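You operate a simulated robot arm through the tools that you are given. There is no shell and no other tool. Be economical: measure what you need, move in short steps, check, and stop when the job is done.

Carry out the task below with a simulated two-armed robot. There is one attempt and no reset: what you move stays moved.

TASK
Fetch the clips carton from the green drawer and take the empty orange tube out.
Fine: carton on the pairing bench, clip tube standing on the done tray; steel latch ends open, drawer shut; the tags carton stays. Set down upright: orange tube.

The check looks at the end state, three seconds after you hand in, the way a careful person would. Anything else that was tipped, shoved, dropped, spilled or broken makes it a failure.

THE ROBOT
Two 7-joint arms with fingered hands on one trunk that stands fixed in place. Base frame: the origin is at the foot of the trunk, x ahead of it, y to its left, z up. Readings come in m, rad, newtons and seconds.
The left shoulder is at [0.07, 0.169, 1.218], the right one opposite. With the tool pointing down near the work surface each hand reaches from about 0.1 to 0.62 m from the base axis, measured 20 degrees to its own side. Payload 3.4 kg a hand.
The TCP of each hand is the grasp point between the finger pads, 0.023 m short of the fingertips. In the tool frame z runs along the fingers and y along their closing line. The gripper opens to 0.116 m. The gripper's body begins 0.065 m behind the TCP. The gripper is a hand of 4 fingers: y runs from the thumb to the fingers, the wrist lies at [0, 0, -0.211] in the tool frame, and closing takes about 1.5 s.
Orientation is that of the tool frame in the base frame, as a unit quaternion [x, y, z, w]. With the fingers straight down and closing along the base's y, the tool's x points along the base's -x, its y along +y and its z along -z.

THE INTERFACE
- The arms move only by the tool nudge_tool. It takes "left_plan", "right_plan" or both (then of equal length, played together; a hand with none holds still); each is a list of rows, each a list of 6 numbers: the shift along the tool's x, y, z in mm, then the turn, a rotation vector about the tool's x, y, z in rad. In form: [[tx, ty, tz, rx, ry, rz], ...]. A call has 1 to 8 rows; each row is the pose to reach, as a shift and turn from the pose commanded when the call began, along the tool's axes at that moment. "left_claw" and "right_claw" are, for a hand that has rows, the finger opening in mm, from 0 to 116, set as the call begins (left out, the last holds). A row lasts 0.2 s, in which the tool goes at most 0.05 m and 0.15 rad; a call with a longer step from one row to the next is refused whole, and so is a gripper value outside its range. A pose out of reach is approached as far as the arm can. The call stops where the force on the tool passes 40 N (or 10 N more than at its start, if that is more) or the arm is blocked; 0.2 s more then pass. Each finger travels about 0.153 m/s and halts on what it meets, pressing with about 24 N; the grip force reading is that of the motor and also rises with nothing between the fingers. The clock runs only during rows and for 0.2 s after the last one: add rows that repeat a pose to give the fingers time. It gives the time, the measured TCP pose, the force on the tool (base axes), the opening and the grip force at its end, in the units of the frame above (readings bear some noise), with the torque about the TCP (base axes, N m) and any sound that the robot's microphone picked up.
- Cameras (640 x 400 px; columns grow to the right, rows downward): "scene" is now at [0.1143, -0.0345, 1.4232]; the picture's right is [-0.46, -0.89, 0.00], its down [-0.70, 0.37, -0.62] and it looks along [0.55, -0.28, -0.79] (base axes); focal length 214 px, centre (320, 200). "left" rides on the left gripper at [-0.069, 0.001, -0.09] in its tool frame; the picture's right is [-0.01, -1.00, 0.00], its down [0.79, -0.01, -0.61] and it looks along [0.61, -0.01, 0.79] (tool axes); focal length 251 px, centre (320, 200). "right" rides on the right gripper at [0.069, 0.001, -0.09] in its tool frame; the picture's right is [-0.01, 1.00, 0.00], its down [-0.79, -0.01, -0.61] and it looks along [-0.61, -0.01, 0.79] (tool axes); focal length 251 px, centre (320, 200). There is no depth. A picture from a camera that has moved, and an enlarged one, comes with that camera's place and axes in the base frame and with its lens.
- camera(camera): a new picture of that camera. It takes no simulated time.
- slide_trunk(by): slides the trunk up (or, below 0, down) by that many m; the arms and the scene camera ride with it, the base frame stays. It gives what a move gives, with no picture.
- set_grasp(shape, hand): the hand has 4 fingers and takes this shape, open, in about a second: jaw (thumb against the fingers, like two jaws); tri (thumb and two fingers); tip (a fingertip pinch); poke (one finger out to press); point (the index stretched); flat (the hand flat); cup (the hand cupped); fist (a fist). The gripper value then closes the fingers along that shape, each until it touches; the sizes above hold for jaw. It gives what a move gives, with no picture.
- aim_head(pan, tilt): turns the head with the scene camera to pan (to the left, within 1.501 rad either way) and tilt (down, from -0.506 to 1.204), counted from straight ahead of the robot. It gives what a move gives.
- zoom(camera, box): a new picture of the part [left, top, right, bottom] of that camera's present view, enlarged. It takes no simulated time.
- finish_job(): hands the job in; it is judged then, once.

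Work in short steps. Places have to be worked out from the pictures, the camera data and where the tool is seen: move nearer, look again, correct. Check each grasp and each placing, and mend what went wrong. You have 120 turns and 78 pictures in all, those below and enlarged ones among them. Open the grippers and draw the arms clear of the work before you hand the job in, unless the task says otherwise; then end with one line.

The tools are called as name(argument=value, ...) on one line, values as JSON. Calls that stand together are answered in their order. nudge_tool: Moves the arms, as the interface text tells. Its arguments: {"type":"object","properties":{"left_plan":{"type":"array"},"left_claw":{"type":"number"},"right_plan":{"type":"array"},"right_claw":{"type":"number"}},"required":[]} The other tools are called the same way: slide_trunk (by) slides the trunk up or down; set_grasp (shape, hand) gives the hand a shape; aim_head (pan, tilt) turns the head that bears the scene camera; camera (camera) takes a picture; zoom (camera, box) takes an enlarged picture of a part of a camera's view; finish_job () hands the job in.

At the start:

```text
time_s: 0.0
left_tcp_pos: [0.4738, 0.01, 1.2181]
left_ee_rot: [0.0, 1.0, 0.0, 0.0]
left_contact_force: [0.1, 0.4, -0.9]
left_wrist_torque: [-0.01, 0.0, -0.01]
left_width: 0.1159
left_grasp_force: 0.1
left_shape: jaw
right_tcp_pos: [0.3819, -0.3759, 1.1999]
right_ee_rot: [-0.001, 1.0, 0.0, 0.0]
right_contact_force: [0.4, -0.2, 0.9]
right_wrist_torque: [0.03, 0.0, 0.01]
right_width: 0.1162
right_grasp_force: 0.1
right_shape: jaw
trunk travel left (down, up): [-0.725, 0.215]
head pan, tilt: [-0.482, 0.908]
```

scene: 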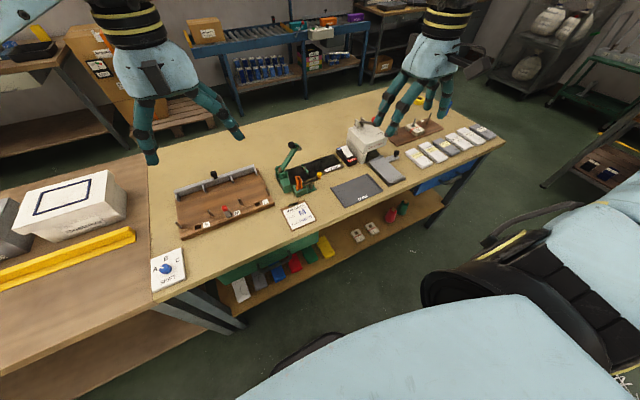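
right: 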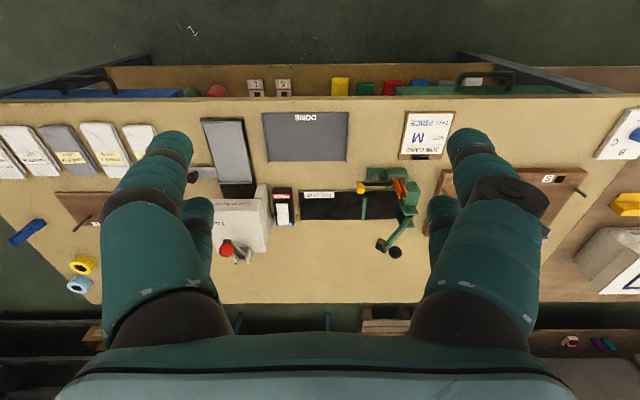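
left: 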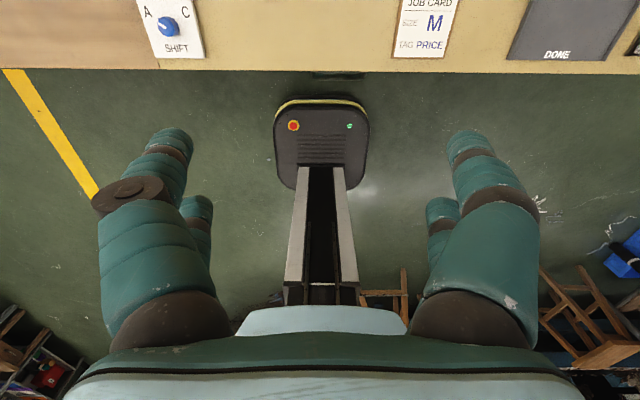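

I'll start by enlarging the work area to identify the drawer, bench, tray and latch.

zoom(camera="scene", box=[140, 130, 340, 310])

zoom(camera="scene", box=[300, 90, 520, 250])

zoom(camera="right", box=[180, 40, 520, 280])

```text
2.22 times, centred on (240, 220) of scene
camera zoom: at [0.1143, -0.0345, 1.4232], right [-0.46, -0.89, 0.0], down [-0.7, 0.37, -0.62], along [0.55, -0.28, -0.79], focal length 477 px, centre (498, 156)
```

zoom: 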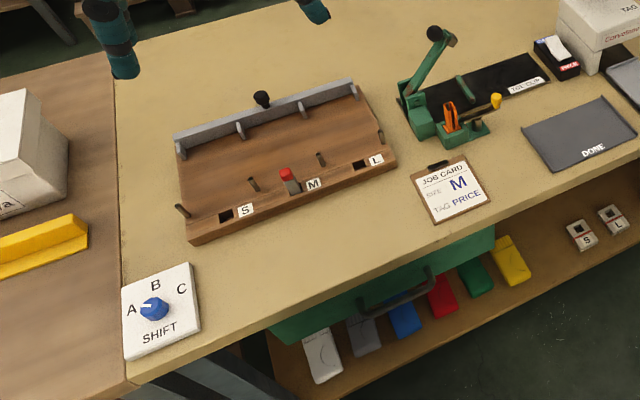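

```text
2.50 times, centred on (410, 170) of scene
camera zoom: at [0.1143, -0.0345, 1.4232], right [-0.46, -0.89, 0.0], down [-0.7, 0.37, -0.62], along [0.55, -0.28, -0.79], focal length 536 px, centre (95, 275)
```

zoom: 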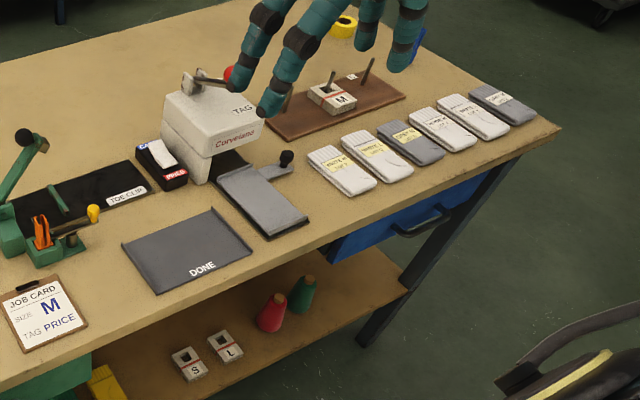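

```text
1.67 times, centred on (350, 160) of right
camera zoom: at [0.3121, -0.3756, 1.2893], right [0.01, 1.0, 0.0], down [0.79, -0.01, 0.61], along [0.61, 0.0, -0.79], focal length 419 px, centre (270, 267)
```

zoom: 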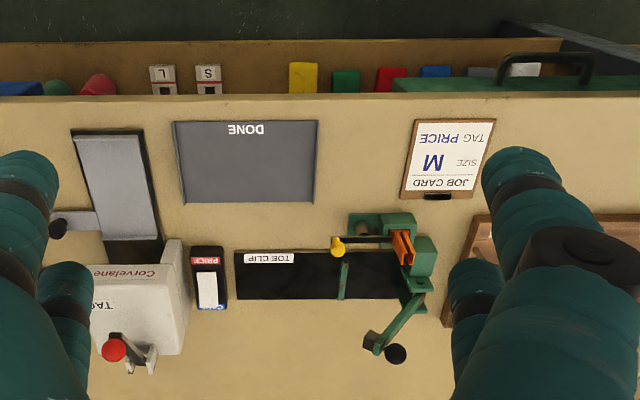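

The bench top comes out near z≈0.797 with its front edge near x≈0.45. The orange tube sits in the green toe-clip press with a lever latch, so I'm looking closer at that and at the drawer.

zoom(camera="scene", box=[260, 130, 350, 220])

zoom(camera="right", box=[330, 150, 450, 270])

zoom(camera="scene", box=[200, 210, 350, 310])

```text
4.44 times, centred on (305, 175) of scene
camera zoom: at [0.1143, -0.0345, 1.4232], right [-0.46, -0.89, 0.0], down [-0.7, 0.37, -0.62], along [0.55, -0.28, -0.79], focal length 953 px, centre (387, 311)
```

zoom: 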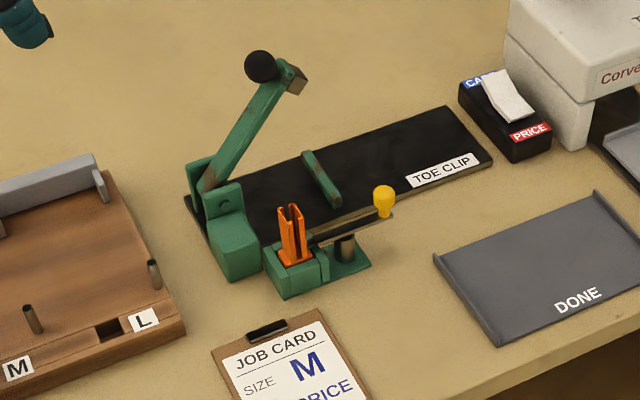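

```text
3.33 times, centred on (390, 210) of right
camera zoom: at [0.3121, -0.3756, 1.2893], right [0.01, 1.0, 0.0], down [0.79, -0.01, 0.61], along [0.61, 0.0, -0.79], focal length 838 px, centre (87, 167)
```

zoom: 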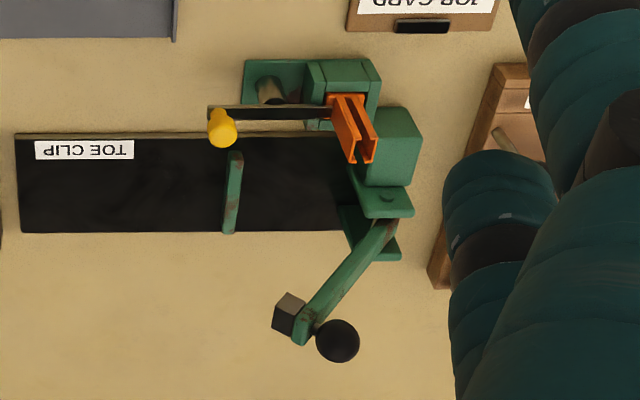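

```text
4.00 times, centred on (275, 260) of scene
camera zoom: at [0.1143, -0.0345, 1.4232], right [-0.46, -0.89, 0.0], down [-0.7, 0.37, -0.62], along [0.55, -0.28, -0.79], focal length 858 px, centre (500, -40)
```

zoom: 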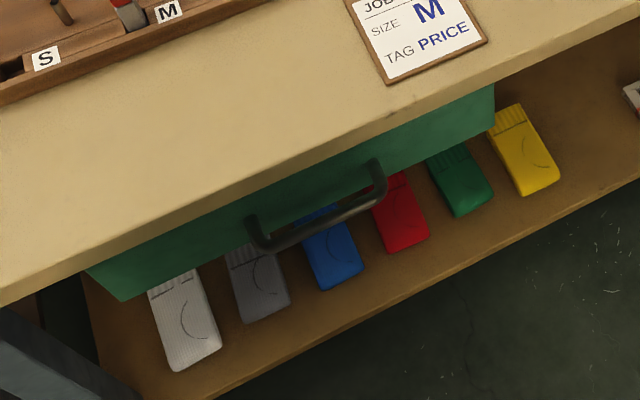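

The tube top is near (0.624, -0.208, 0.876) and the latch's yellow knob near (0.619, -0.289, 0.852). Next I check the left table and look for whatever is labelled the pairing bench.

aim_head(pan=0.5, tilt=0.7)

camera(camera="scene")

aim_head(pan=-1.2, tilt=0.6)

camera(camera="scene")

```text
time_s: 1.2
left_tcp_pos: [0.4752, 0.0098, 1.2183]
left_ee_rot: [0.001, 1.0, 0.0, 0.0]
left_contact_force: [0.8, 0.2, 0.3]
left_wrist_torque: [0.0, 0.0, 0.01]
left_width: 0.1159
left_grasp_force: 0.1
left_shape: jaw
right_tcp_pos: [0.3824, -0.3766, 1.1988]
right_ee_rot: [-0.002, 1.0, 0.0, 0.0]
right_contact_force: [-1.2, -0.4, -0.4]
right_wrist_torque: [-0.03, -0.01, -0.01]
right_width: 0.116
right_grasp_force: 0.1
right_shape: jaw
trunk travel left (down, up): [-0.725, 0.215]
head pan, tilt: [0.499, 0.7]
```

```text
68 pictures are left
camera scene: at [0.1223, 0.0409, 1.4399], right [0.48, -0.88, 0.0], down [-0.57, -0.31, -0.76], along [0.67, 0.37, -0.64], focal length 214 px, centre (320, 200)
```

scene: 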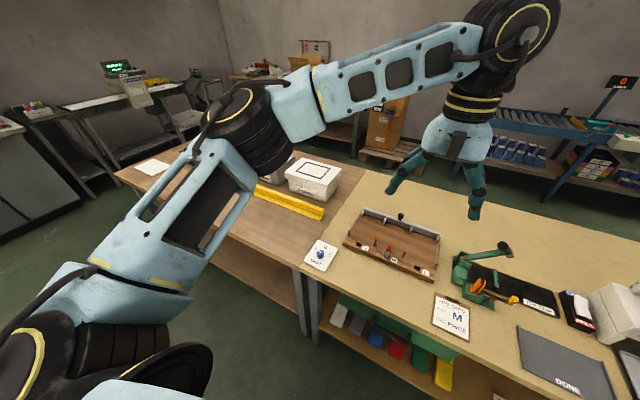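

```text
time_s: 3.0
left_tcp_pos: [0.4728, 0.0098, 1.2177]
left_ee_rot: [-0.001, 1.0, 0.0, 0.001]
left_contact_force: [0.8, 0.8, 0.1]
left_wrist_torque: [0.01, 0.02, -0.01]
left_width: 0.1161
left_grasp_force: 0.1
left_shape: jaw
right_tcp_pos: [0.381, -0.3765, 1.1997]
right_ee_rot: [-0.001, 1.0, -0.001, -0.001]
right_contact_force: [0.0, 0.2, -0.8]
right_wrist_torque: [-0.02, 0.0, -0.01]
right_width: 0.1159
right_grasp_force: 0.1
right_shape: jaw
trunk travel left (down, up): [-0.725, 0.215]
head pan, tilt: [-1.201, 0.6]
```

```text
67 pictures are left
camera scene: at [0.0798, -0.0821, 1.4485], right [-0.93, -0.36, 0.0], down [-0.2, 0.53, -0.82], along [0.3, -0.77, -0.57], focal length 214 px, centre (320, 200)
```

scene: 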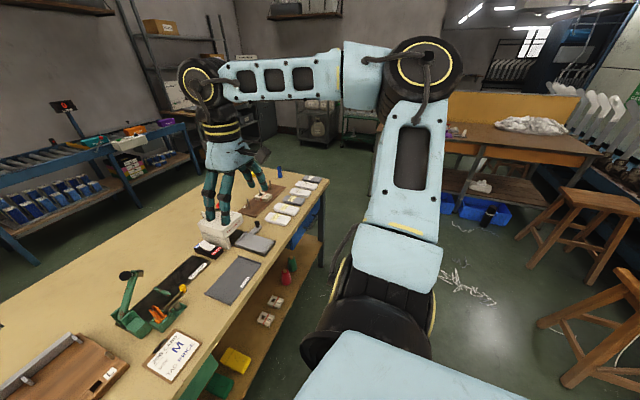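

The workbench ahead is clearly the pairing bench. The green drawer's handle bar is near (0.430, -0.022, 0.705). I'll bring the left hand back clear of the bench edge and down, then look at the drawer.

nudge_tool(left_plan=[[19, 0, 30, 0, 0, 0], [38, 0, 62, 0, 0, 0], [57, 0, 96, 0, 0, 0], [76, 0, 130, 0, 0, 0], [95, 0, 164, 0, 0, 0], [114, 0, 198, 0, 0, 0], [133, 0, 232, 0, 0, 0], [145, 0, 262, 0, 0, 0]])

aim_head(pan=0.0, tilt=1.15)

camera(camera="scene")

```text
time_s: 4.8
left_tcp_pos: [0.3272, 0.0107, 0.956]
left_ee_rot: [-0.001, 1.0, 0.0, -0.001]
left_contact_force: [-0.6, 0.3, 0.3]
left_wrist_torque: [0.0, 0.01, -0.01]
left_width: 0.1159
left_grasp_force: 0.1
left_shape: jaw
right_tcp_pos: [0.381, -0.3759, 1.2004]
right_ee_rot: [-0.001, 1.0, -0.001, -0.001]
right_contact_force: [-1.0, -0.4, 0.1]
right_wrist_torque: [-0.03, 0.02, 0.0]
right_width: 0.1159
right_grasp_force: 0.0
right_shape: jaw
trunk travel left (down, up): [-0.725, 0.215]
head pan, tilt: [-1.201, 0.6]
```

```text
time_s: 6.2
left_tcp_pos: [0.3275, 0.01, 0.9577]
left_ee_rot: [-0.001, 1.0, 0.0, 0.0]
left_contact_force: [0.0, 0.0, 0.7]
left_wrist_torque: [0.0, 0.03, -0.02]
left_width: 0.116
left_grasp_force: 0.1
left_shape: jaw
right_tcp_pos: [0.381, -0.3762, 1.1993]
right_ee_rot: [-0.001, 1.0, 0.0, 0.0]
right_contact_force: [-0.2, -0.3, -0.2]
right_wrist_torque: [0.01, 0.02, -0.01]
right_width: 0.1157
right_grasp_force: 0.1
right_shape: jaw
trunk travel left (down, up): [-0.725, 0.215]
head pan, tilt: [0.0, 1.15]
```

```text
66 pictures are left
camera scene: at [0.1073, 0.0003, 1.4068], right [0.0, -1.0, 0.0], down [-0.91, 0.0, -0.41], along [0.41, 0.0, -0.91], focal length 214 px, centre (320, 200)
```

scene: 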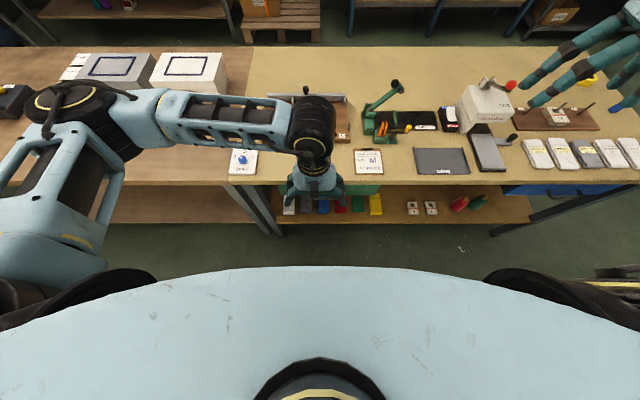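

The elbow hangs out to the left, so there is room. I'll turn the left hand so it points forward and 45° down with the fingers closing across the horizontal handle bar.

nudge_tool(left_plan=[[0, 0, 0, 0.0512, -0.0512, -0.1235], [0, 0, 0, 0.1023, -0.1023, -0.2471], [0, 0, 0, 0.1535, -0.1535, -0.3706], [0, 0, 0, 0.2047, -0.2047, -0.4942], [0, 0, 0, 0.2558, -0.2558, -0.6177], [0, 0, 0, 0.307, -0.307, -0.7413], [0, 0, 0, 0.3582, -0.3582, -0.8648], [0, 0, 0, 0.4093, -0.4093, -0.9884]])

nudge_tool(left_plan=[[0, 0, 0, 0.0512, -0.0512, -0.1235], [0, 0, 0, 0.1023, -0.1023, -0.2471], [0, 0, 0, 0.1535, -0.1535, -0.3706], [0, 0, 0, 0.2047, -0.2047, -0.4942]])

camera(camera="left")

camera(camera="scene")

```text
time_s: 8.0
left_tcp_pos: [0.3283, 0.0099, 0.9559]
left_ee_rot: [-0.469, 0.84, -0.194, 0.194]
left_contact_force: [-0.4, -0.2, -0.1]
left_wrist_torque: [-0.01, 0.01, -0.04]
left_width: 0.116
left_grasp_force: 0.0
left_shape: jaw
right_tcp_pos: [0.3814, -0.3755, 1.2]
right_ee_rot: [-0.001, 1.0, 0.001, -0.001]
right_contact_force: [0.3, -0.5, 0.1]
right_wrist_torque: [-0.03, 0.01, 0.01]
right_width: 0.1157
right_grasp_force: 0.1
right_shape: jaw
trunk travel left (down, up): [-0.725, 0.215]
head pan, tilt: [0.0, 1.15]
```

```text
time_s: 9.0
left_tcp_pos: [0.3283, 0.0093, 0.9566]
left_ee_rot: [0.654, -0.652, 0.271, -0.272]
left_contact_force: [-0.7, -0.4, -0.2]
left_wrist_torque: [-0.04, -0.02, -0.02]
left_width: 0.1158
left_grasp_force: 0.0
left_shape: jaw
right_tcp_pos: [0.3813, -0.3771, 1.199]
right_ee_rot: [-0.001, 1.0, 0.001, 0.001]
right_contact_force: [-0.6, -0.1, -0.3]
right_wrist_torque: [0.0, 0.02, 0.03]
right_width: 0.1159
right_grasp_force: 0.1
right_shape: jaw
trunk travel left (down, up): [-0.725, 0.215]
head pan, tilt: [0.0, 1.15]
```

```text
65 pictures are left
camera left: at [0.2631, 0.0778, 1.0195], right [0.71, 0.01, 0.71], down [-0.42, -0.8, 0.43], along [0.57, -0.61, -0.56], focal length 251 px, centre (320, 200)
```

left: 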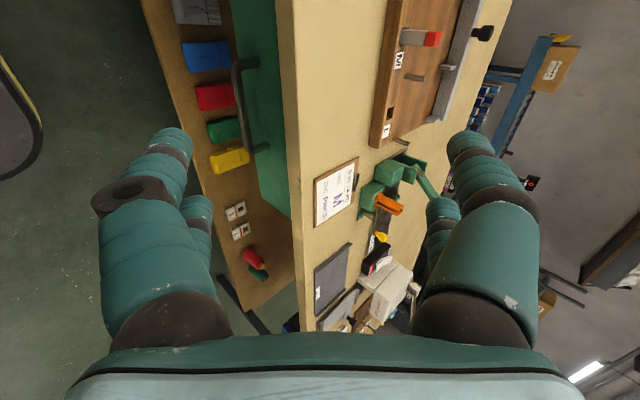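

```text
64 pictures are left
camera scene: at [0.1073, -0.0005, 1.4068], right [0.0, -1.0, 0.0], down [-0.91, 0.0, -0.41], along [0.41, 0.0, -0.91], focal length 214 px, centre (320, 200)
```

scene: 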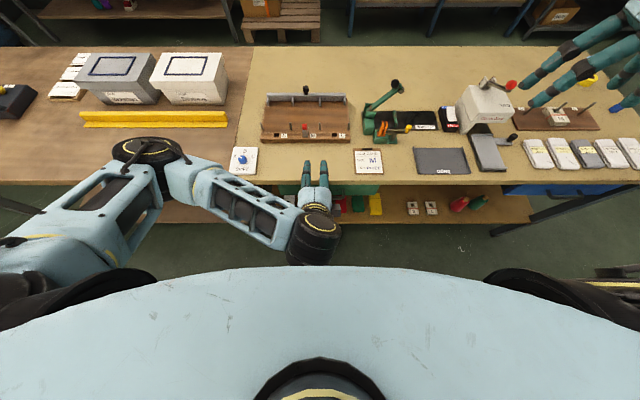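

The left camera confirms the handle bar near (0.43, -0.027, 0.705). I'll go to a pre-grasp 80 mm back along the tool axis, with the fingers partly closed.

nudge_tool(left_plan=[[7, 21, 32, 0, 0, 0], [14, 42, 64, 0, 0, 0], [21, 63, 97, 0, 0, 0], [28, 84, 130, 0, 0, 0], [35, 106, 162, 0, 0, 0], [35, 106, 162, 0, 0, 0]], left_claw=52)

camera(camera="left")

```text
time_s: 10.4
left_tcp_pos: [0.3682, -0.025, 0.766]
left_ee_rot: [0.654, -0.653, 0.27, -0.271]
left_contact_force: [-0.5, -0.3, 0.3]
left_wrist_torque: [0.0, -0.02, 0.01]
left_width: 0.0525
left_grasp_force: 0.0
left_shape: jaw
right_tcp_pos: [0.3819, -0.3772, 1.1999]
right_ee_rot: [-0.001, 1.0, 0.0, 0.0]
right_contact_force: [-0.2, -0.4, 0.4]
right_wrist_torque: [-0.01, 0.02, 0.0]
right_width: 0.1157
right_grasp_force: 0.0
right_shape: jaw
trunk travel left (down, up): [-0.725, 0.215]
head pan, tilt: [0.0, 1.15]
```

```text
63 pictures are left
camera left: at [0.304, 0.0437, 0.8295], right [0.71, 0.01, 0.71], down [-0.42, -0.79, 0.43], along [0.57, -0.61, -0.56], focal length 251 px, centre (320, 200)
```

left: 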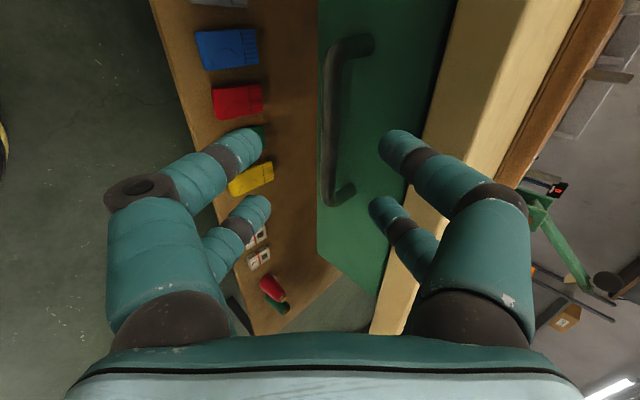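

The bar lies between the fingers as intended. I'm narrowing the opening slightly, advancing along the tool axis, then closing on the bar.

nudge_tool(left_plan=[[0, -1, 20, 0, 0, 0], [0, -2, 40, 0, 0, 0], [0, -3, 60, 0, 0, 0], [0, -3, 79, 0, 0, 0]], left_claw=44)

nudge_tool(left_plan=[[0, 0, 0, 0, 0, 0], [0, 0, 0, 0, 0, 0], [0, 0, 0, 0, 0, 0], [0, 0, 0, 0, 0, 0]], left_claw=0)

camera(camera="left")

```text
time_s: 11.4
left_tcp_pos: [0.4218, -0.0256, 0.7137]
left_ee_rot: [-0.652, 0.654, -0.271, 0.271]
left_contact_force: [-13.7, -1.1, 2.6]
left_wrist_torque: [0.03, -0.07, 0.05]
left_width: 0.0386
left_grasp_force: 0.1
left_shape: jaw
right_tcp_pos: [0.3764, -0.3756, 1.2011]
right_ee_rot: [0.0, 1.0, 0.0, 0.002]
right_contact_force: [0.9, -0.5, 0.5]
right_wrist_torque: [0.02, -0.02, -0.01]
right_width: 0.1158
right_grasp_force: 0.1
right_shape: jaw
trunk travel left (down, up): [-0.725, 0.215]
head pan, tilt: [0.0, 1.15]
```

```text
time_s: 12.4
left_tcp_pos: [0.4269, -0.026, 0.7139]
left_ee_rot: [0.654, -0.653, 0.27, -0.271]
left_contact_force: [-2.4, -0.5, -4.5]
left_wrist_torque: [-0.06, -0.02, -0.01]
left_width: 0.0072
left_grasp_force: 24.4
left_shape: jaw
right_tcp_pos: [0.382, -0.3766, 1.1991]
right_ee_rot: [-0.001, 1.0, 0.001, 0.001]
right_contact_force: [-0.1, -0.1, 0.7]
right_wrist_torque: [-0.01, -0.02, 0.01]
right_width: 0.1159
right_grasp_force: 0.0
right_shape: jaw
trunk travel left (down, up): [-0.725, 0.215]
head pan, tilt: [0.0, 1.15]
```

```text
62 pictures are left
camera left: at [0.3626, 0.0428, 0.7763], right [0.71, 0.01, 0.71], down [-0.42, -0.8, 0.43], along [0.57, -0.61, -0.56], focal length 251 px, centre (320, 200)
```

left: 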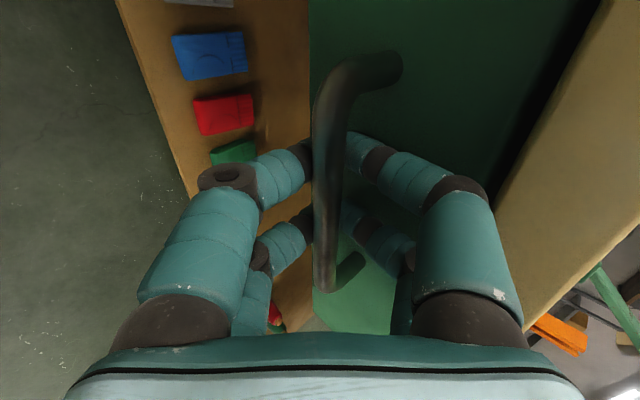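

The fingers hold the bar (7 mm, 24 N). Pulling straight back along -x in steps.

nudge_tool(left_plan=[[0, 7, -7, 0, 0, 0], [0, 18, -18, 0, 0, 0], [0, 32, -32, 0, 0, 0], [0, 46, -46, 0, 0, 0], [0, 60, -60, 0, 0, 0], [0, 70, -70, 0, 0, 0]])

camera(camera="scene")

```text
time_s: 13.8
left_tcp_pos: [0.3278, -0.0257, 0.7117]
left_ee_rot: [0.653, -0.653, 0.27, -0.271]
left_contact_force: [0.7, 0.2, -0.5]
left_wrist_torque: [-0.01, 0.01, 0.0]
left_width: 0.0071
left_grasp_force: 23.3
left_shape: jaw
right_tcp_pos: [0.3796, -0.376, 1.2003]
right_ee_rot: [-0.001, 1.0, -0.001, 0.001]
right_contact_force: [0.5, -0.5, 0.1]
right_wrist_torque: [0.0, 0.02, 0.01]
right_width: 0.1159
right_grasp_force: 0.0
right_shape: jaw
trunk travel left (down, up): [-0.725, 0.215]
head pan, tilt: [0.0, 1.15]
```

```text
61 pictures are left
camera scene: at [0.107, 0.0001, 1.4069], right [0.0, -1.0, 0.0], down [-0.91, 0.0, -0.41], along [0.41, 0.0, -0.91], focal length 214 px, centre (320, 200)
```

scene: 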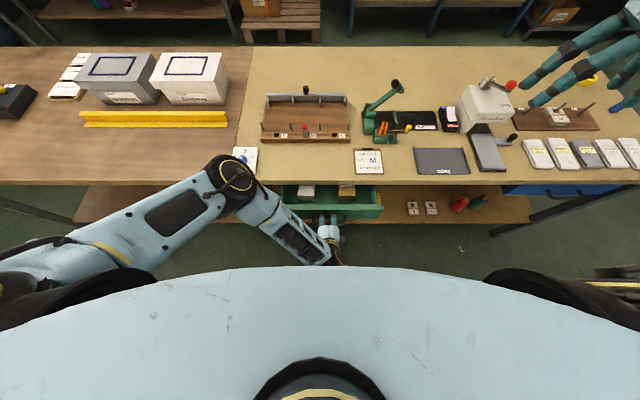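

The drawer slides freely and two cartons are coming into view. Pulling on another 90 mm.

nudge_tool(left_plan=[[0, 10, -10, 0, 0, 0], [0, 24, -24, 0, 0, 0], [0, 38, -38, 0, 0, 0], [0, 52, -52, 0, 0, 0], [0, 62, -62, 0, 0, 0]])

zoom(camera="scene", box=[240, 140, 420, 280])

```text
time_s: 15.0
left_tcp_pos: [0.2391, -0.0245, 0.7135]
left_ee_rot: [0.654, -0.652, 0.27, -0.271]
left_contact_force: [0.4, -1.9, -4.9]
left_wrist_torque: [-0.04, 0.0, 0.03]
left_width: 0.007
left_grasp_force: 24.5
left_shape: jaw
right_tcp_pos: [0.3809, -0.3761, 1.1995]
right_ee_rot: [-0.001, 1.0, 0.001, -0.001]
right_contact_force: [-0.8, 0.6, 0.1]
right_wrist_torque: [-0.01, 0.02, 0.0]
right_width: 0.1158
right_grasp_force: 0.1
right_shape: jaw
trunk travel left (down, up): [-0.725, 0.215]
head pan, tilt: [0.0, 1.15]
```

```text
2.86 times, centred on (330, 210) of scene
camera zoom: at [0.1073, -0.0003, 1.4068], right [0.0, -1.0, 0.0], down [-0.91, 0.0, -0.41], along [0.41, 0.0, -0.91], focal length 613 px, centre (291, 171)
```

zoom: 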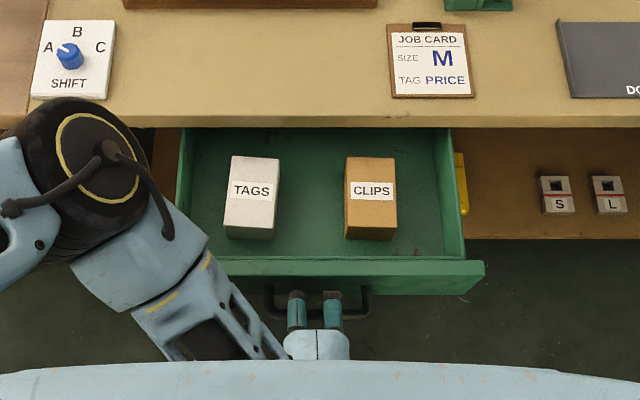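

Both cartons are in reach with labels readable: CLIPS is the brown one at about (0.388, -0.097). The left hand keeps holding the drawer while I bring the right hand above the carton.

nudge_tool(right_plan=[[0, 34, 32, 0, 0, 0], [0, 69, 65, 0, 0, 0], [0, 104, 98, 0, 0, 0], [0, 139, 131, 0, 0, 0], [0, 174, 165, 0, 0, 0], [0, 209, 199, 0, 0, 0], [0, 244, 233, 0, 0, 0], [0, 278, 266, 0, 0, 0]])

camera(camera="right")

camera(camera="scene")

```text
time_s: 16.8
left_tcp_pos: [0.2399, -0.0247, 0.7122]
left_ee_rot: [0.653, -0.653, 0.27, -0.271]
left_contact_force: [1.3, -1.7, -4.8]
left_wrist_torque: [-0.02, 0.02, 0.03]
left_width: 0.0072
left_grasp_force: 24.2
left_shape: jaw
right_tcp_pos: [0.3794, -0.11, 0.9419]
right_ee_rot: [0.0, 1.0, 0.002, 0.0]
right_contact_force: [0.1, -0.1, 0.0]
right_wrist_torque: [-0.02, 0.0, -0.01]
right_width: 0.1162
right_grasp_force: 0.0
right_shape: jaw
right hand out of reach, approached as far as the arm can: row 8
trunk travel left (down, up): [-0.725, 0.215]
head pan, tilt: [0.0, 1.15]
```

```text
59 pictures are left
camera right: at [0.3107, -0.1104, 1.0324], right [0.01, 1.0, 0.0], down [0.79, -0.01, 0.61], along [0.61, 0.0, -0.79], focal length 251 px, centre (320, 200)
```

right: 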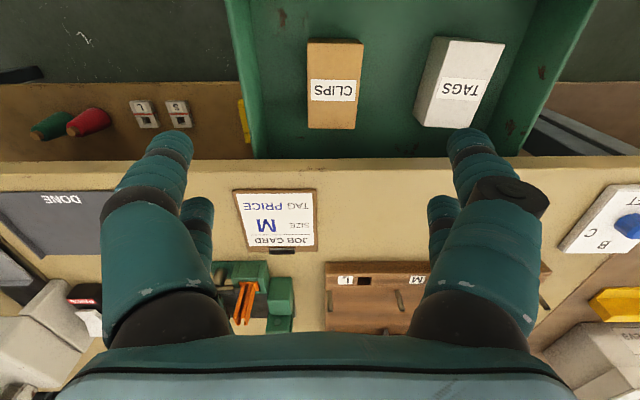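

```text
58 pictures are left
camera scene: at [0.1079, 0.0, 1.4068], right [0.0, -1.0, 0.0], down [-0.91, 0.0, -0.41], along [0.41, 0.0, -0.91], focal length 214 px, centre (320, 200)
```

scene: 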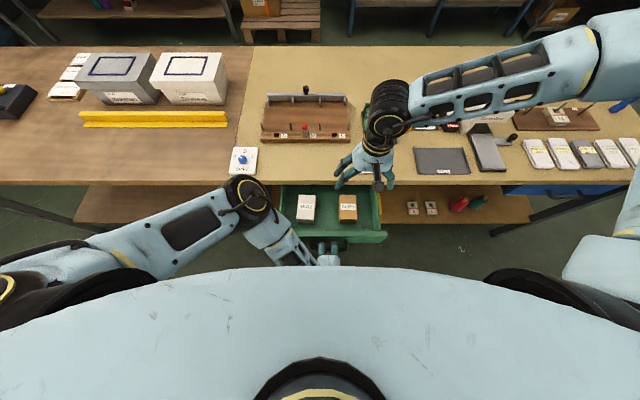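

Triangulating, the CLIPS carton's top centre is about (0.38, -0.094, 0.742). The right arm reported a reach limit, so I test whether it can still center over the carton and descend.

nudge_tool(right_plan=[[0, 8, 0, 0, 0, 0], [0, 8, 20, 0, 0, 0], [0, 8, 40, 0, 0, 0]], right_claw=100)

```text
time_s: 17.6
left_tcp_pos: [0.2386, -0.0233, 0.7124]
left_ee_rot: [0.654, -0.653, 0.271, -0.27]
left_contact_force: [0.2, -1.3, -4.0]
left_wrist_torque: [0.0, 0.03, 0.02]
left_width: 0.0074
left_grasp_force: 23.7
left_shape: jaw
right_tcp_pos: [0.3709, -0.1249, 0.9161]
right_ee_rot: [-0.001, 1.0, 0.002, 0.0]
right_contact_force: [0.7, 0.6, -0.1]
right_wrist_torque: [0.02, -0.01, 0.02]
right_width: 0.1003
right_grasp_force: 0.0
right_shape: jaw
right hand out of reach, approached as far as the arm can: row 1, 2, 3
trunk travel left (down, up): [-0.725, 0.215]
head pan, tilt: [0.0, 1.15]
```

The right arm can't go further inward there, but the left arm is comfortable in that zone. I move the right hand back out and up, while the left hand lets go of the handle and backs off along its tool axis.

nudge_tool(left_plan=[[0, 0, 0, 0, 0, 0], [0, 0, 0, 0, 0, 0], [0, 0, -15, 0, 0, 0], [0, 0, -30, 0, 0, 0], [0, 0, -45, 0, 0, 0]], right_plan=[[0, -30, -30, 0, 0, 0], [0, -65, -60, 0, 0, 0], [0, -100, -95, 0, 0, 0], [0, -135, -130, 0, 0, 0], [0, -170, -165, 0, 0, 0]], left_claw=44)

nudge_tool(left_plan=[[0, -20, -20, 0, 0, 0], [0, -50, -50, 0, 0, 0], [0, -80, -80, 0, 0, 0], [0, -110, -110, 0, 0, 0], [0, -124, -124, 0, 0, 0]])

camera(camera="scene")

```text
time_s: 18.8
left_tcp_pos: [0.2064, -0.0259, 0.7463]
left_ee_rot: [0.654, -0.653, 0.27, -0.272]
left_contact_force: [0.2, 0.0, 0.4]
left_wrist_torque: [-0.01, -0.05, -0.02]
left_width: 0.0435
left_grasp_force: 0.0
left_shape: jaw
right_tcp_pos: [0.3696, -0.2956, 1.0803]
right_ee_rot: [-0.001, 1.0, 0.001, 0.001]
right_contact_force: [0.0, -0.1, -0.2]
right_wrist_torque: [-0.01, -0.03, -0.04]
right_width: 0.1001
right_grasp_force: 0.0
right_shape: jaw
trunk travel left (down, up): [-0.725, 0.215]
head pan, tilt: [0.0, 1.15]
```

```text
time_s: 19.9
left_tcp_pos: [0.2369, 0.0291, 0.8697]
left_ee_rot: [-0.612, 0.657, -0.239, 0.368]
left_contact_force: [0.8, 0.2, 0.3]
left_wrist_torque: [-0.02, 0.01, 0.01]
left_width: 0.0436
left_grasp_force: 0.0
left_shape: jaw
right_tcp_pos: [0.3708, -0.293, 1.0798]
right_ee_rot: [0.0, 1.0, 0.0, 0.0]
right_contact_force: [0.2, 0.1, 0.9]
right_wrist_torque: [-0.04, 0.0, 0.02]
right_width: 0.1001
right_grasp_force: 0.0
right_shape: jaw
trunk travel left (down, up): [-0.725, 0.215]
head pan, tilt: [0.0, 1.15]
stopped in row 5 (left hand): the arm was blocked; the commanded pose is now the measured one
```

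```text
57 pictures are left
camera scene: at [0.1074, 0.0014, 1.4068], right [0.0, -1.0, 0.0], down [-0.91, 0.0, -0.41], along [0.41, 0.0, -0.91], focal length 214 px, centre (320, 200)
```

scene: 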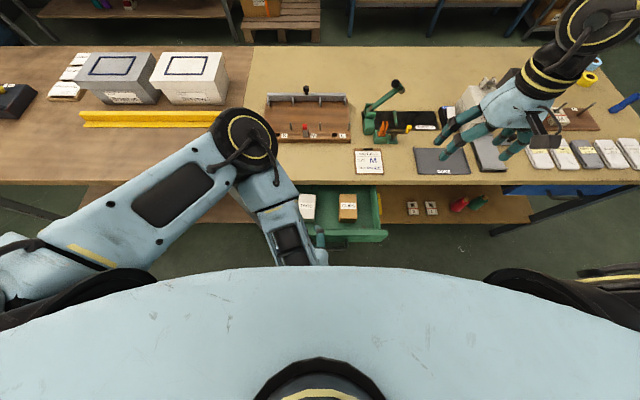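

The left arm stopped against its own torso (no contact with the work). I move it forward and up while turning the tool back to straight down.

nudge_tool(left_plan=[[5, -27, 8, 0, 0, 0], [10, -54, 16, 0, 0, 0], [15, -81, 24, -0.0452, 0.0695, 0.1156], [20, -108, 31, -0.0903, 0.139, 0.2312], [20, -108, 31, -0.1355, 0.2085, 0.3467], [20, -108, 31, -0.1807, 0.278, 0.4623], [20, -108, 31, -0.2258, 0.3475, 0.5779], [20, -108, 31, -0.271, 0.417, 0.6935]], left_claw=100)

nudge_tool(left_plan=[[0, 0, 0, -0.0452, 0.0695, 0.1156], [0, 0, 0, -0.0903, 0.139, 0.2312], [0, 0, 0, -0.1355, 0.2085, 0.3467], [0, 0, 0, -0.1807, 0.278, 0.4623], [0, 0, 0, -0.2258, 0.3475, 0.5779], [0, 0, 0, -0.271, 0.417, 0.6935]])

```text
time_s: 21.7
left_tcp_pos: [0.3288, -0.0018, 0.9277]
left_ee_rot: [-0.335, 0.911, -0.131, 0.201]
left_contact_force: [0.0, 0.2, -0.8]
left_wrist_torque: [0.02, -0.01, 0.02]
left_width: 0.1
left_grasp_force: 0.1
left_shape: jaw
right_tcp_pos: [0.3721, -0.2938, 1.0804]
right_ee_rot: [0.0, 1.0, 0.0, 0.0]
right_contact_force: [-0.2, -0.3, 0.0]
right_wrist_torque: [-0.04, 0.02, -0.01]
right_width: 0.1005
right_grasp_force: 0.2
right_shape: jaw
trunk travel left (down, up): [-0.725, 0.215]
head pan, tilt: [0.0, 1.15]
```

```text
time_s: 23.1
left_tcp_pos: [0.3288, -0.0011, 0.9281]
left_ee_rot: [0.0, 1.0, -0.001, -0.002]
left_contact_force: [0.3, 0.3, -0.4]
left_wrist_torque: [-0.01, 0.0, 0.01]
left_width: 0.1001
left_grasp_force: 0.1
left_shape: jaw
right_tcp_pos: [0.3716, -0.2941, 1.0789]
right_ee_rot: [0.0, 1.0, 0.001, 0.0]
right_contact_force: [0.2, -0.1, 0.2]
right_wrist_torque: [0.04, -0.03, 0.03]
right_width: 0.0999
right_grasp_force: 0.1
right_shape: jaw
trunk travel left (down, up): [-0.725, 0.215]
head pan, tilt: [0.0, 1.15]
```

The tool is straight down again. Now moving the left hand above the CLIPS carton.

nudge_tool(left_plan=[[-12, -23, 0, 0, 0, 0], [-24, -46, 10, 0, 0, 0], [-36, -70, 30, 0, 0, 0], [-48, -93, 55, 0, 0, 0], [-48, -93, 75, 0, 0, 0]])

camera(camera="left")

zoom(camera="scene", box=[240, 140, 420, 280])

```text
time_s: 24.3
left_tcp_pos: [0.3767, -0.0944, 0.852]
left_ee_rot: [0.0, 1.0, -0.001, 0.0]
left_contact_force: [-1.0, 0.0, -0.7]
left_wrist_torque: [-0.01, 0.03, 0.0]
left_width: 0.1001
left_grasp_force: 0.0
left_shape: jaw
right_tcp_pos: [0.3713, -0.2944, 1.08]
right_ee_rot: [0.0, 1.0, -0.001, 0.0]
right_contact_force: [-0.3, 0.6, -0.3]
right_wrist_torque: [0.03, 0.03, -0.01]
right_width: 0.1003
right_grasp_force: 0.0
right_shape: jaw
trunk travel left (down, up): [-0.725, 0.215]
head pan, tilt: [0.0, 1.15]
```

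```text
56 pictures are left
camera left: at [0.4443, -0.0941, 0.9432], right [0.01, -1.0, 0.0], down [-0.79, -0.01, 0.61], along [-0.61, -0.01, -0.79], focal length 251 px, centre (320, 200)
```

left: 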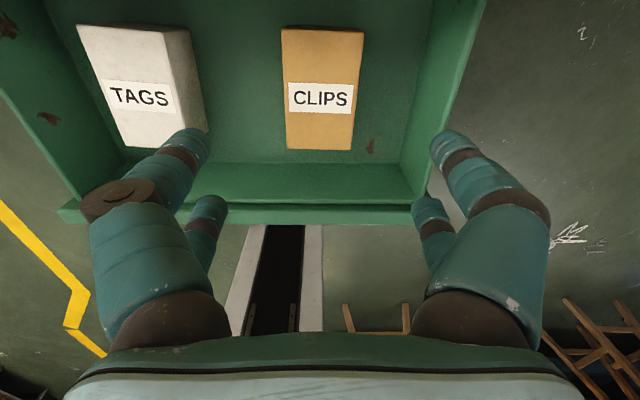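

```text
2.86 times, centred on (330, 210) of scene
camera zoom: at [0.1073, 0.0009, 1.4068], right [0.0, -1.0, 0.0], down [-0.91, 0.0, -0.41], along [0.41, 0.0, -0.91], focal length 613 px, centre (291, 171)
```

zoom: 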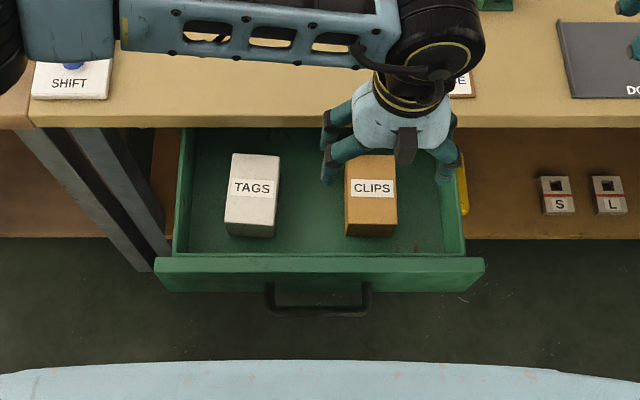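

Combining the two views, the carton's top is at about z 0.72, centred at (0.386, -0.096), with free space on both sides. I descend with the fingers straddling it.

nudge_tool(left_plan=[[-8, -2, 25, 0, 0, 0], [-8, -2, 55, 0, 0, 0], [-8, -2, 85, 0, 0, 0], [-8, -2, 110, 0, 0, 0], [-8, -2, 125, 0, 0, 0], [-8, -2, 135, 0, 0, 0]])

camera(camera="left")

```text
time_s: 25.7
left_tcp_pos: [0.3847, -0.0953, 0.7185]
left_ee_rot: [0.001, 1.0, 0.0, 0.0]
left_contact_force: [0.3, 0.1, -0.7]
left_wrist_torque: [0.03, 0.0, 0.02]
left_width: 0.0998
left_grasp_force: 0.1
left_shape: jaw
right_tcp_pos: [0.3715, -0.2937, 1.0804]
right_ee_rot: [-0.001, 1.0, 0.0, 0.0]
right_contact_force: [-0.1, -0.3, -0.1]
right_wrist_torque: [0.02, 0.0, 0.01]
right_width: 0.1002
right_grasp_force: 0.0
right_shape: jaw
trunk travel left (down, up): [-0.725, 0.215]
head pan, tilt: [0.0, 1.15]
```

```text
54 pictures are left
camera left: at [0.4529, -0.0968, 0.8086], right [0.01, -1.0, 0.0], down [-0.79, -0.01, 0.61], along [-0.61, -0.01, -0.79], focal length 251 px, centre (320, 200)
```

left: 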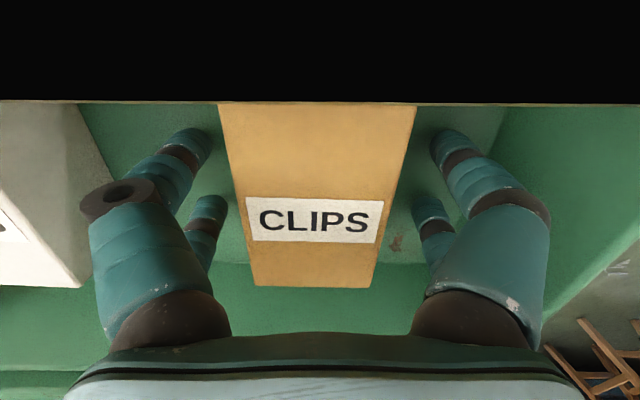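

The fingers straddle the carton with clear gaps. Closing.

nudge_tool(left_plan=[[0, 0, 4, 0, 0, 0], [0, 0, 4, 0, 0, 0], [0, 0, 4, 0, 0, 0], [0, 0, 4, 0, 0, 0]], left_claw=45)

nudge_tool(left_plan=[[0, 0, -8, 0, 0, 0], [0, 0, -20, 0, 0, 0], [0, 0, -40, 0, 0, 0]])

camera(camera="left")

```text
time_s: 26.7
left_tcp_pos: [0.3839, -0.0973, 0.7157]
left_ee_rot: [0.0, 1.0, 0.0, -0.001]
left_contact_force: [1.3, 0.6, 4.1]
left_wrist_torque: [0.01, -0.01, -0.02]
left_width: 0.0509
left_grasp_force: 23.9
left_shape: jaw
right_tcp_pos: [0.3715, -0.2927, 1.0814]
right_ee_rot: [0.0, 1.0, 0.0, -0.001]
right_contact_force: [-0.1, 0.0, -0.7]
right_wrist_torque: [0.02, -0.01, 0.02]
right_width: 0.1006
right_grasp_force: 0.1
right_shape: jaw
trunk travel left (down, up): [-0.725, 0.215]
head pan, tilt: [0.0, 1.15]
```

```text
time_s: 27.5
left_tcp_pos: [0.3851, -0.0974, 0.7546]
left_ee_rot: [0.0, 1.0, -0.001, -0.001]
left_contact_force: [-0.6, 0.5, -2.3]
left_wrist_torque: [0.0, 0.01, 0.03]
left_width: 0.0511
left_grasp_force: 23.5
left_shape: jaw
right_tcp_pos: [0.3704, -0.2945, 1.0805]
right_ee_rot: [0.001, 1.0, 0.0, -0.001]
right_contact_force: [0.6, -0.5, 0.3]
right_wrist_torque: [-0.01, -0.02, 0.01]
right_width: 0.1005
right_grasp_force: 0.0
right_shape: jaw
trunk travel left (down, up): [-0.725, 0.215]
head pan, tilt: [0.0, 1.15]
```

```text
53 pictures are left
camera left: at [0.4526, -0.0966, 0.8454], right [0.01, -1.0, 0.0], down [-0.79, -0.01, 0.61], along [-0.61, -0.01, -0.79], focal length 251 px, centre (320, 200)
```

left: 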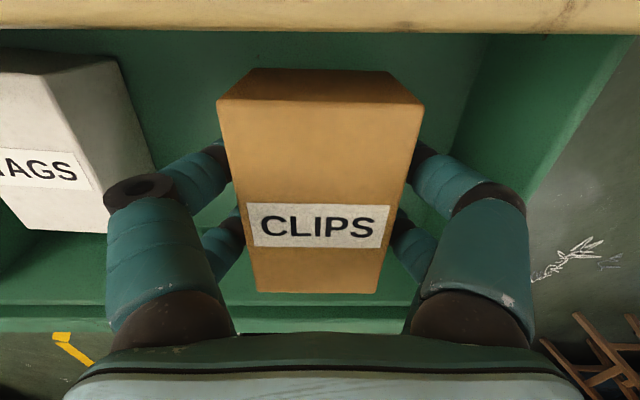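

The carton is held and lifted (TAGS undisturbed). I'll raise it above bench level and move it over the free strip at about (0.525, 0.03), in front of the wooden board.

nudge_tool(left_plan=[[0, 0, -35, 0, 0, 0], [0, 0, -75, 0, 0, 0], [0, 0, -115, 0, 0, 0], [0, 0, -150, 0, 0, 0], [-35, 30, -155, 0, 0, 0], [-70, 60, -155, 0, 0, 0], [-105, 95, -155, 0, 0, 0], [-140, 127, -155, 0, 0, 0]])

camera(camera="scene")

camera(camera="left")

```text
time_s: 29.3
left_tcp_pos: [0.5233, 0.0336, 0.9101]
left_ee_rot: [0.0, 1.0, -0.001, -0.002]
left_contact_force: [0.7, -0.3, -1.7]
left_wrist_torque: [0.01, 0.03, -0.03]
left_width: 0.0508
left_grasp_force: 24.4
left_shape: jaw
right_tcp_pos: [0.3718, -0.2924, 1.0804]
right_ee_rot: [0.0, 1.0, -0.001, -0.001]
right_contact_force: [-0.2, 1.5, 0.1]
right_wrist_torque: [-0.03, 0.0, -0.01]
right_width: 0.1002
right_grasp_force: 0.1
right_shape: jaw
trunk travel left (down, up): [-0.725, 0.215]
head pan, tilt: [0.0, 1.15]
```

```text
52 pictures are left
camera scene: at [0.1086, 0.0016, 1.4067], right [0.0, -1.0, 0.0], down [-0.91, 0.0, -0.41], along [0.41, 0.0, -0.91], focal length 214 px, centre (320, 200)
```

scene: 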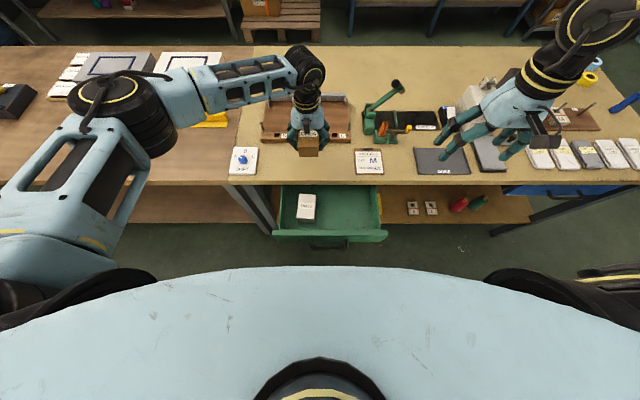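

```text
51 pictures are left
camera left: at [0.5921, 0.0331, 0.9992], right [0.01, -1.0, 0.0], down [-0.79, 0.0, 0.61], along [-0.61, -0.01, -0.79], focal length 251 px, centre (320, 200)
```

left: 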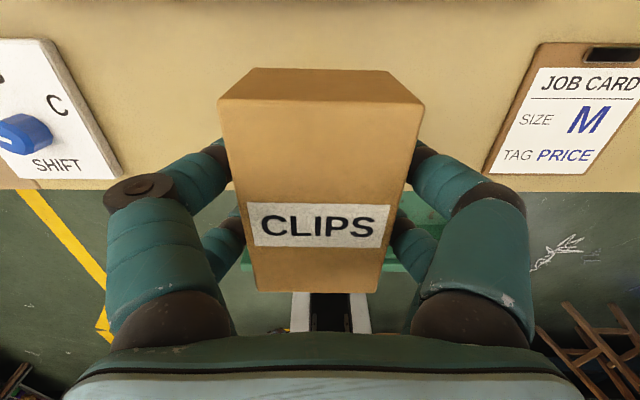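

The spot below is clear. Lowering toward the bench in small final steps.

nudge_tool(left_plan=[[0, 0, 25, 0, 0, 0], [0, 0, 50, 0, 0, 0], [0, 0, 70, 0, 0, 0], [0, 0, 80, 0, 0, 0], [0, 0, 85, 0, 0, 0]])

nudge_tool(left_plan=[[0, 0, 2, 0, 0, 0], [0, 0, 4, 0, 0, 0]])

nudge_tool(left_plan=[[0, 0, 2, 0, 0, 0], [0, 0, 4, 0, 0, 0]])

```text
time_s: 30.5
left_tcp_pos: [0.5222, 0.0287, 0.8269]
left_ee_rot: [0.001, 1.0, 0.0, 0.002]
left_contact_force: [3.2, 0.5, 13.2]
left_wrist_torque: [0.06, -0.06, -0.01]
left_width: 0.0508
left_grasp_force: 24.0
left_shape: jaw
right_tcp_pos: [0.368, -0.2938, 1.081]
right_ee_rot: [0.0, 1.0, 0.0, 0.0]
right_contact_force: [-0.1, 1.0, 0.4]
right_wrist_torque: [0.01, 0.01, -0.03]
right_width: 0.1003
right_grasp_force: 0.0
right_shape: jaw
trunk travel left (down, up): [-0.725, 0.215]
head pan, tilt: [0.0, 1.15]
```

```text
time_s: 31.1
left_tcp_pos: [0.524, 0.029, 0.8265]
left_ee_rot: [0.0, 1.0, -0.002, 0.004]
left_contact_force: [-5.4, 1.2, 22.9]
left_wrist_torque: [0.21, 0.08, 0.03]
left_width: 0.0509
left_grasp_force: 24.7
left_shape: jaw
right_tcp_pos: [0.3676, -0.2942, 1.0807]
right_ee_rot: [-0.001, 1.0, 0.0, 0.003]
right_contact_force: [-0.6, -0.2, -0.8]
right_wrist_torque: [-0.01, -0.01, 0.01]
right_width: 0.1003
right_grasp_force: 0.1
right_shape: jaw
trunk travel left (down, up): [-0.725, 0.215]
head pan, tilt: [0.0, 1.15]
stopped in row 2 (left hand): the force on the tool passed its limit at 42 N (the readings are from after the stop); the commanded pose is now the measured one
```

```text
time_s: 31.7
left_tcp_pos: [0.5251, 0.0288, 0.8253]
left_ee_rot: [0.0, 1.0, -0.004, 0.006]
left_contact_force: [-9.1, 2.9, 27.1]
left_wrist_torque: [0.26, 0.21, 0.06]
left_width: 0.0508
left_grasp_force: 24.1
left_shape: jaw
right_tcp_pos: [0.3675, -0.2919, 1.0819]
right_ee_rot: [0.0, 1.0, 0.0, 0.003]
right_contact_force: [-0.5, 0.3, 0.1]
right_wrist_torque: [0.02, 0.03, 0.01]
right_width: 0.1001
right_grasp_force: 0.1
right_shape: jaw
trunk travel left (down, up): [-0.725, 0.215]
head pan, tilt: [0.0, 1.15]
stopped in row 2 (left hand): the force on the tool passed its limit at 42 N (the readings are from after the stop); the commanded pose is now the measured one
```

The carton is down on the bench (firm contact at z≈0.826). I ease off the pressure by 2 mm, open the fingers and rise.

nudge_tool(left_plan=[[0, 0, -1, 0, 0, 0], [0, 0, -1, 0, 0, 0]])

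nudge_tool(left_plan=[[0, 0, 0, 0, 0, 0], [0, 0, 0, 0, 0, 0], [0, 0, -10, 0, 0, 0], [0, 0, -40, 0, 0, 0], [0, 0, -80, 0, 0, 0], [0, 0, -110, 0, 0, 0]], left_claw=90)

camera(camera="left")

```text
time_s: 32.3
left_tcp_pos: [0.5249, 0.0288, 0.8259]
left_ee_rot: [0.0, 1.0, -0.003, 0.006]
left_contact_force: [-5.2, 1.8, 24.2]
left_wrist_torque: [0.24, 0.15, 0.02]
left_width: 0.0509
left_grasp_force: 23.7
left_shape: jaw
right_tcp_pos: [0.3666, -0.2957, 1.0813]
right_ee_rot: [-0.001, 1.0, 0.0, 0.002]
right_contact_force: [0.1, -0.1, 0.1]
right_wrist_torque: [-0.02, 0.02, -0.02]
right_width: 0.1002
right_grasp_force: 0.0
right_shape: jaw
trunk travel left (down, up): [-0.725, 0.215]
head pan, tilt: [0.0, 1.15]
```

```text
time_s: 33.7
left_tcp_pos: [0.5256, 0.0304, 0.9341]
left_ee_rot: [-0.001, 1.0, -0.002, 0.004]
left_contact_force: [-0.8, 0.2, 0.0]
left_wrist_torque: [0.03, -0.02, 0.01]
left_width: 0.0897
left_grasp_force: 0.1
left_shape: jaw
right_tcp_pos: [0.3708, -0.2944, 1.08]
right_ee_rot: [0.001, 1.0, 0.0, 0.0]
right_contact_force: [0.1, 0.3, 0.6]
right_wrist_torque: [-0.04, 0.0, 0.0]
right_width: 0.1002
right_grasp_force: 0.1
right_shape: jaw
trunk travel left (down, up): [-0.725, 0.215]
head pan, tilt: [0.0, 1.15]
```

```text
50 pictures are left
camera left: at [0.5931, 0.031, 1.0237], right [0.01, -1.0, 0.0], down [-0.8, -0.01, 0.6], along [-0.6, -0.01, -0.8], focal length 251 px, centre (320, 200)
```

left: 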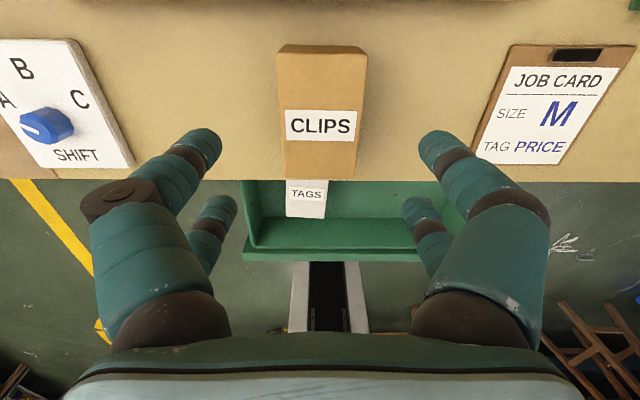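

The carton sits flat and upright, fully on the bench. Next is closing the drawer: I bring the left hand back and turn it to the same 45° handle pose as before.

nudge_tool(left_plan=[[45, -5, -10, 0, 0, 0], [90, -12, -20, 0, 0, 0], [135, -20, -20, 0, 0, 0], [180, -28, -20, 0.0512, -0.0512, -0.1235], [197, -30, -20, 0.1023, -0.1023, -0.2471], [197, -30, -20, 0.1535, -0.1535, -0.3706], [197, -30, -20, 0.2047, -0.2047, -0.4942], [197, -30, -20, 0.2558, -0.2558, -0.6177]], left_claw=52)

nudge_tool(left_plan=[[0, 0, 0, 0.0512, -0.0512, -0.1235], [0, 0, 0, 0.1023, -0.1023, -0.2471], [0, 0, 0, 0.1535, -0.1535, -0.3706], [0, 0, 0, 0.2047, -0.2047, -0.4942], [0, 0, 0, 0.2558, -0.2558, -0.6177], [0, 0, 0, 0.307, -0.307, -0.7413], [0, 0, 0, 0.3582, -0.3582, -0.8648]])

```text
time_s: 35.5
left_tcp_pos: [0.3294, -0.0016, 0.9523]
left_ee_rot: [-0.303, 0.935, -0.129, 0.128]
left_contact_force: [0.1, 0.9, -0.2]
left_wrist_torque: [0.01, 0.03, 0.0]
left_width: 0.0527
left_grasp_force: 0.1
left_shape: jaw
right_tcp_pos: [0.37, -0.2942, 1.0812]
right_ee_rot: [0.0, 1.0, 0.0, 0.0]
right_contact_force: [0.6, -0.2, -0.5]
right_wrist_torque: [0.01, -0.02, 0.02]
right_width: 0.1005
right_grasp_force: 0.0
right_shape: jaw
trunk travel left (down, up): [-0.725, 0.215]
head pan, tilt: [0.0, 1.15]
```

```text
time_s: 37.1
left_tcp_pos: [0.3285, -0.0028, 0.9517]
left_ee_rot: [0.653, -0.652, 0.275, -0.271]
left_contact_force: [0.7, -0.5, 0.3]
left_wrist_torque: [0.0, 0.02, 0.02]
left_width: 0.0527
left_grasp_force: 0.1
left_shape: jaw
right_tcp_pos: [0.3708, -0.295, 1.08]
right_ee_rot: [0.0, 1.0, 0.001, 0.0]
right_contact_force: [0.3, 0.0, 0.5]
right_wrist_torque: [-0.01, 0.02, 0.01]
right_width: 0.1003
right_grasp_force: 0.0
right_shape: jaw
trunk travel left (down, up): [-0.725, 0.215]
head pan, tilt: [0.0, 1.15]
```

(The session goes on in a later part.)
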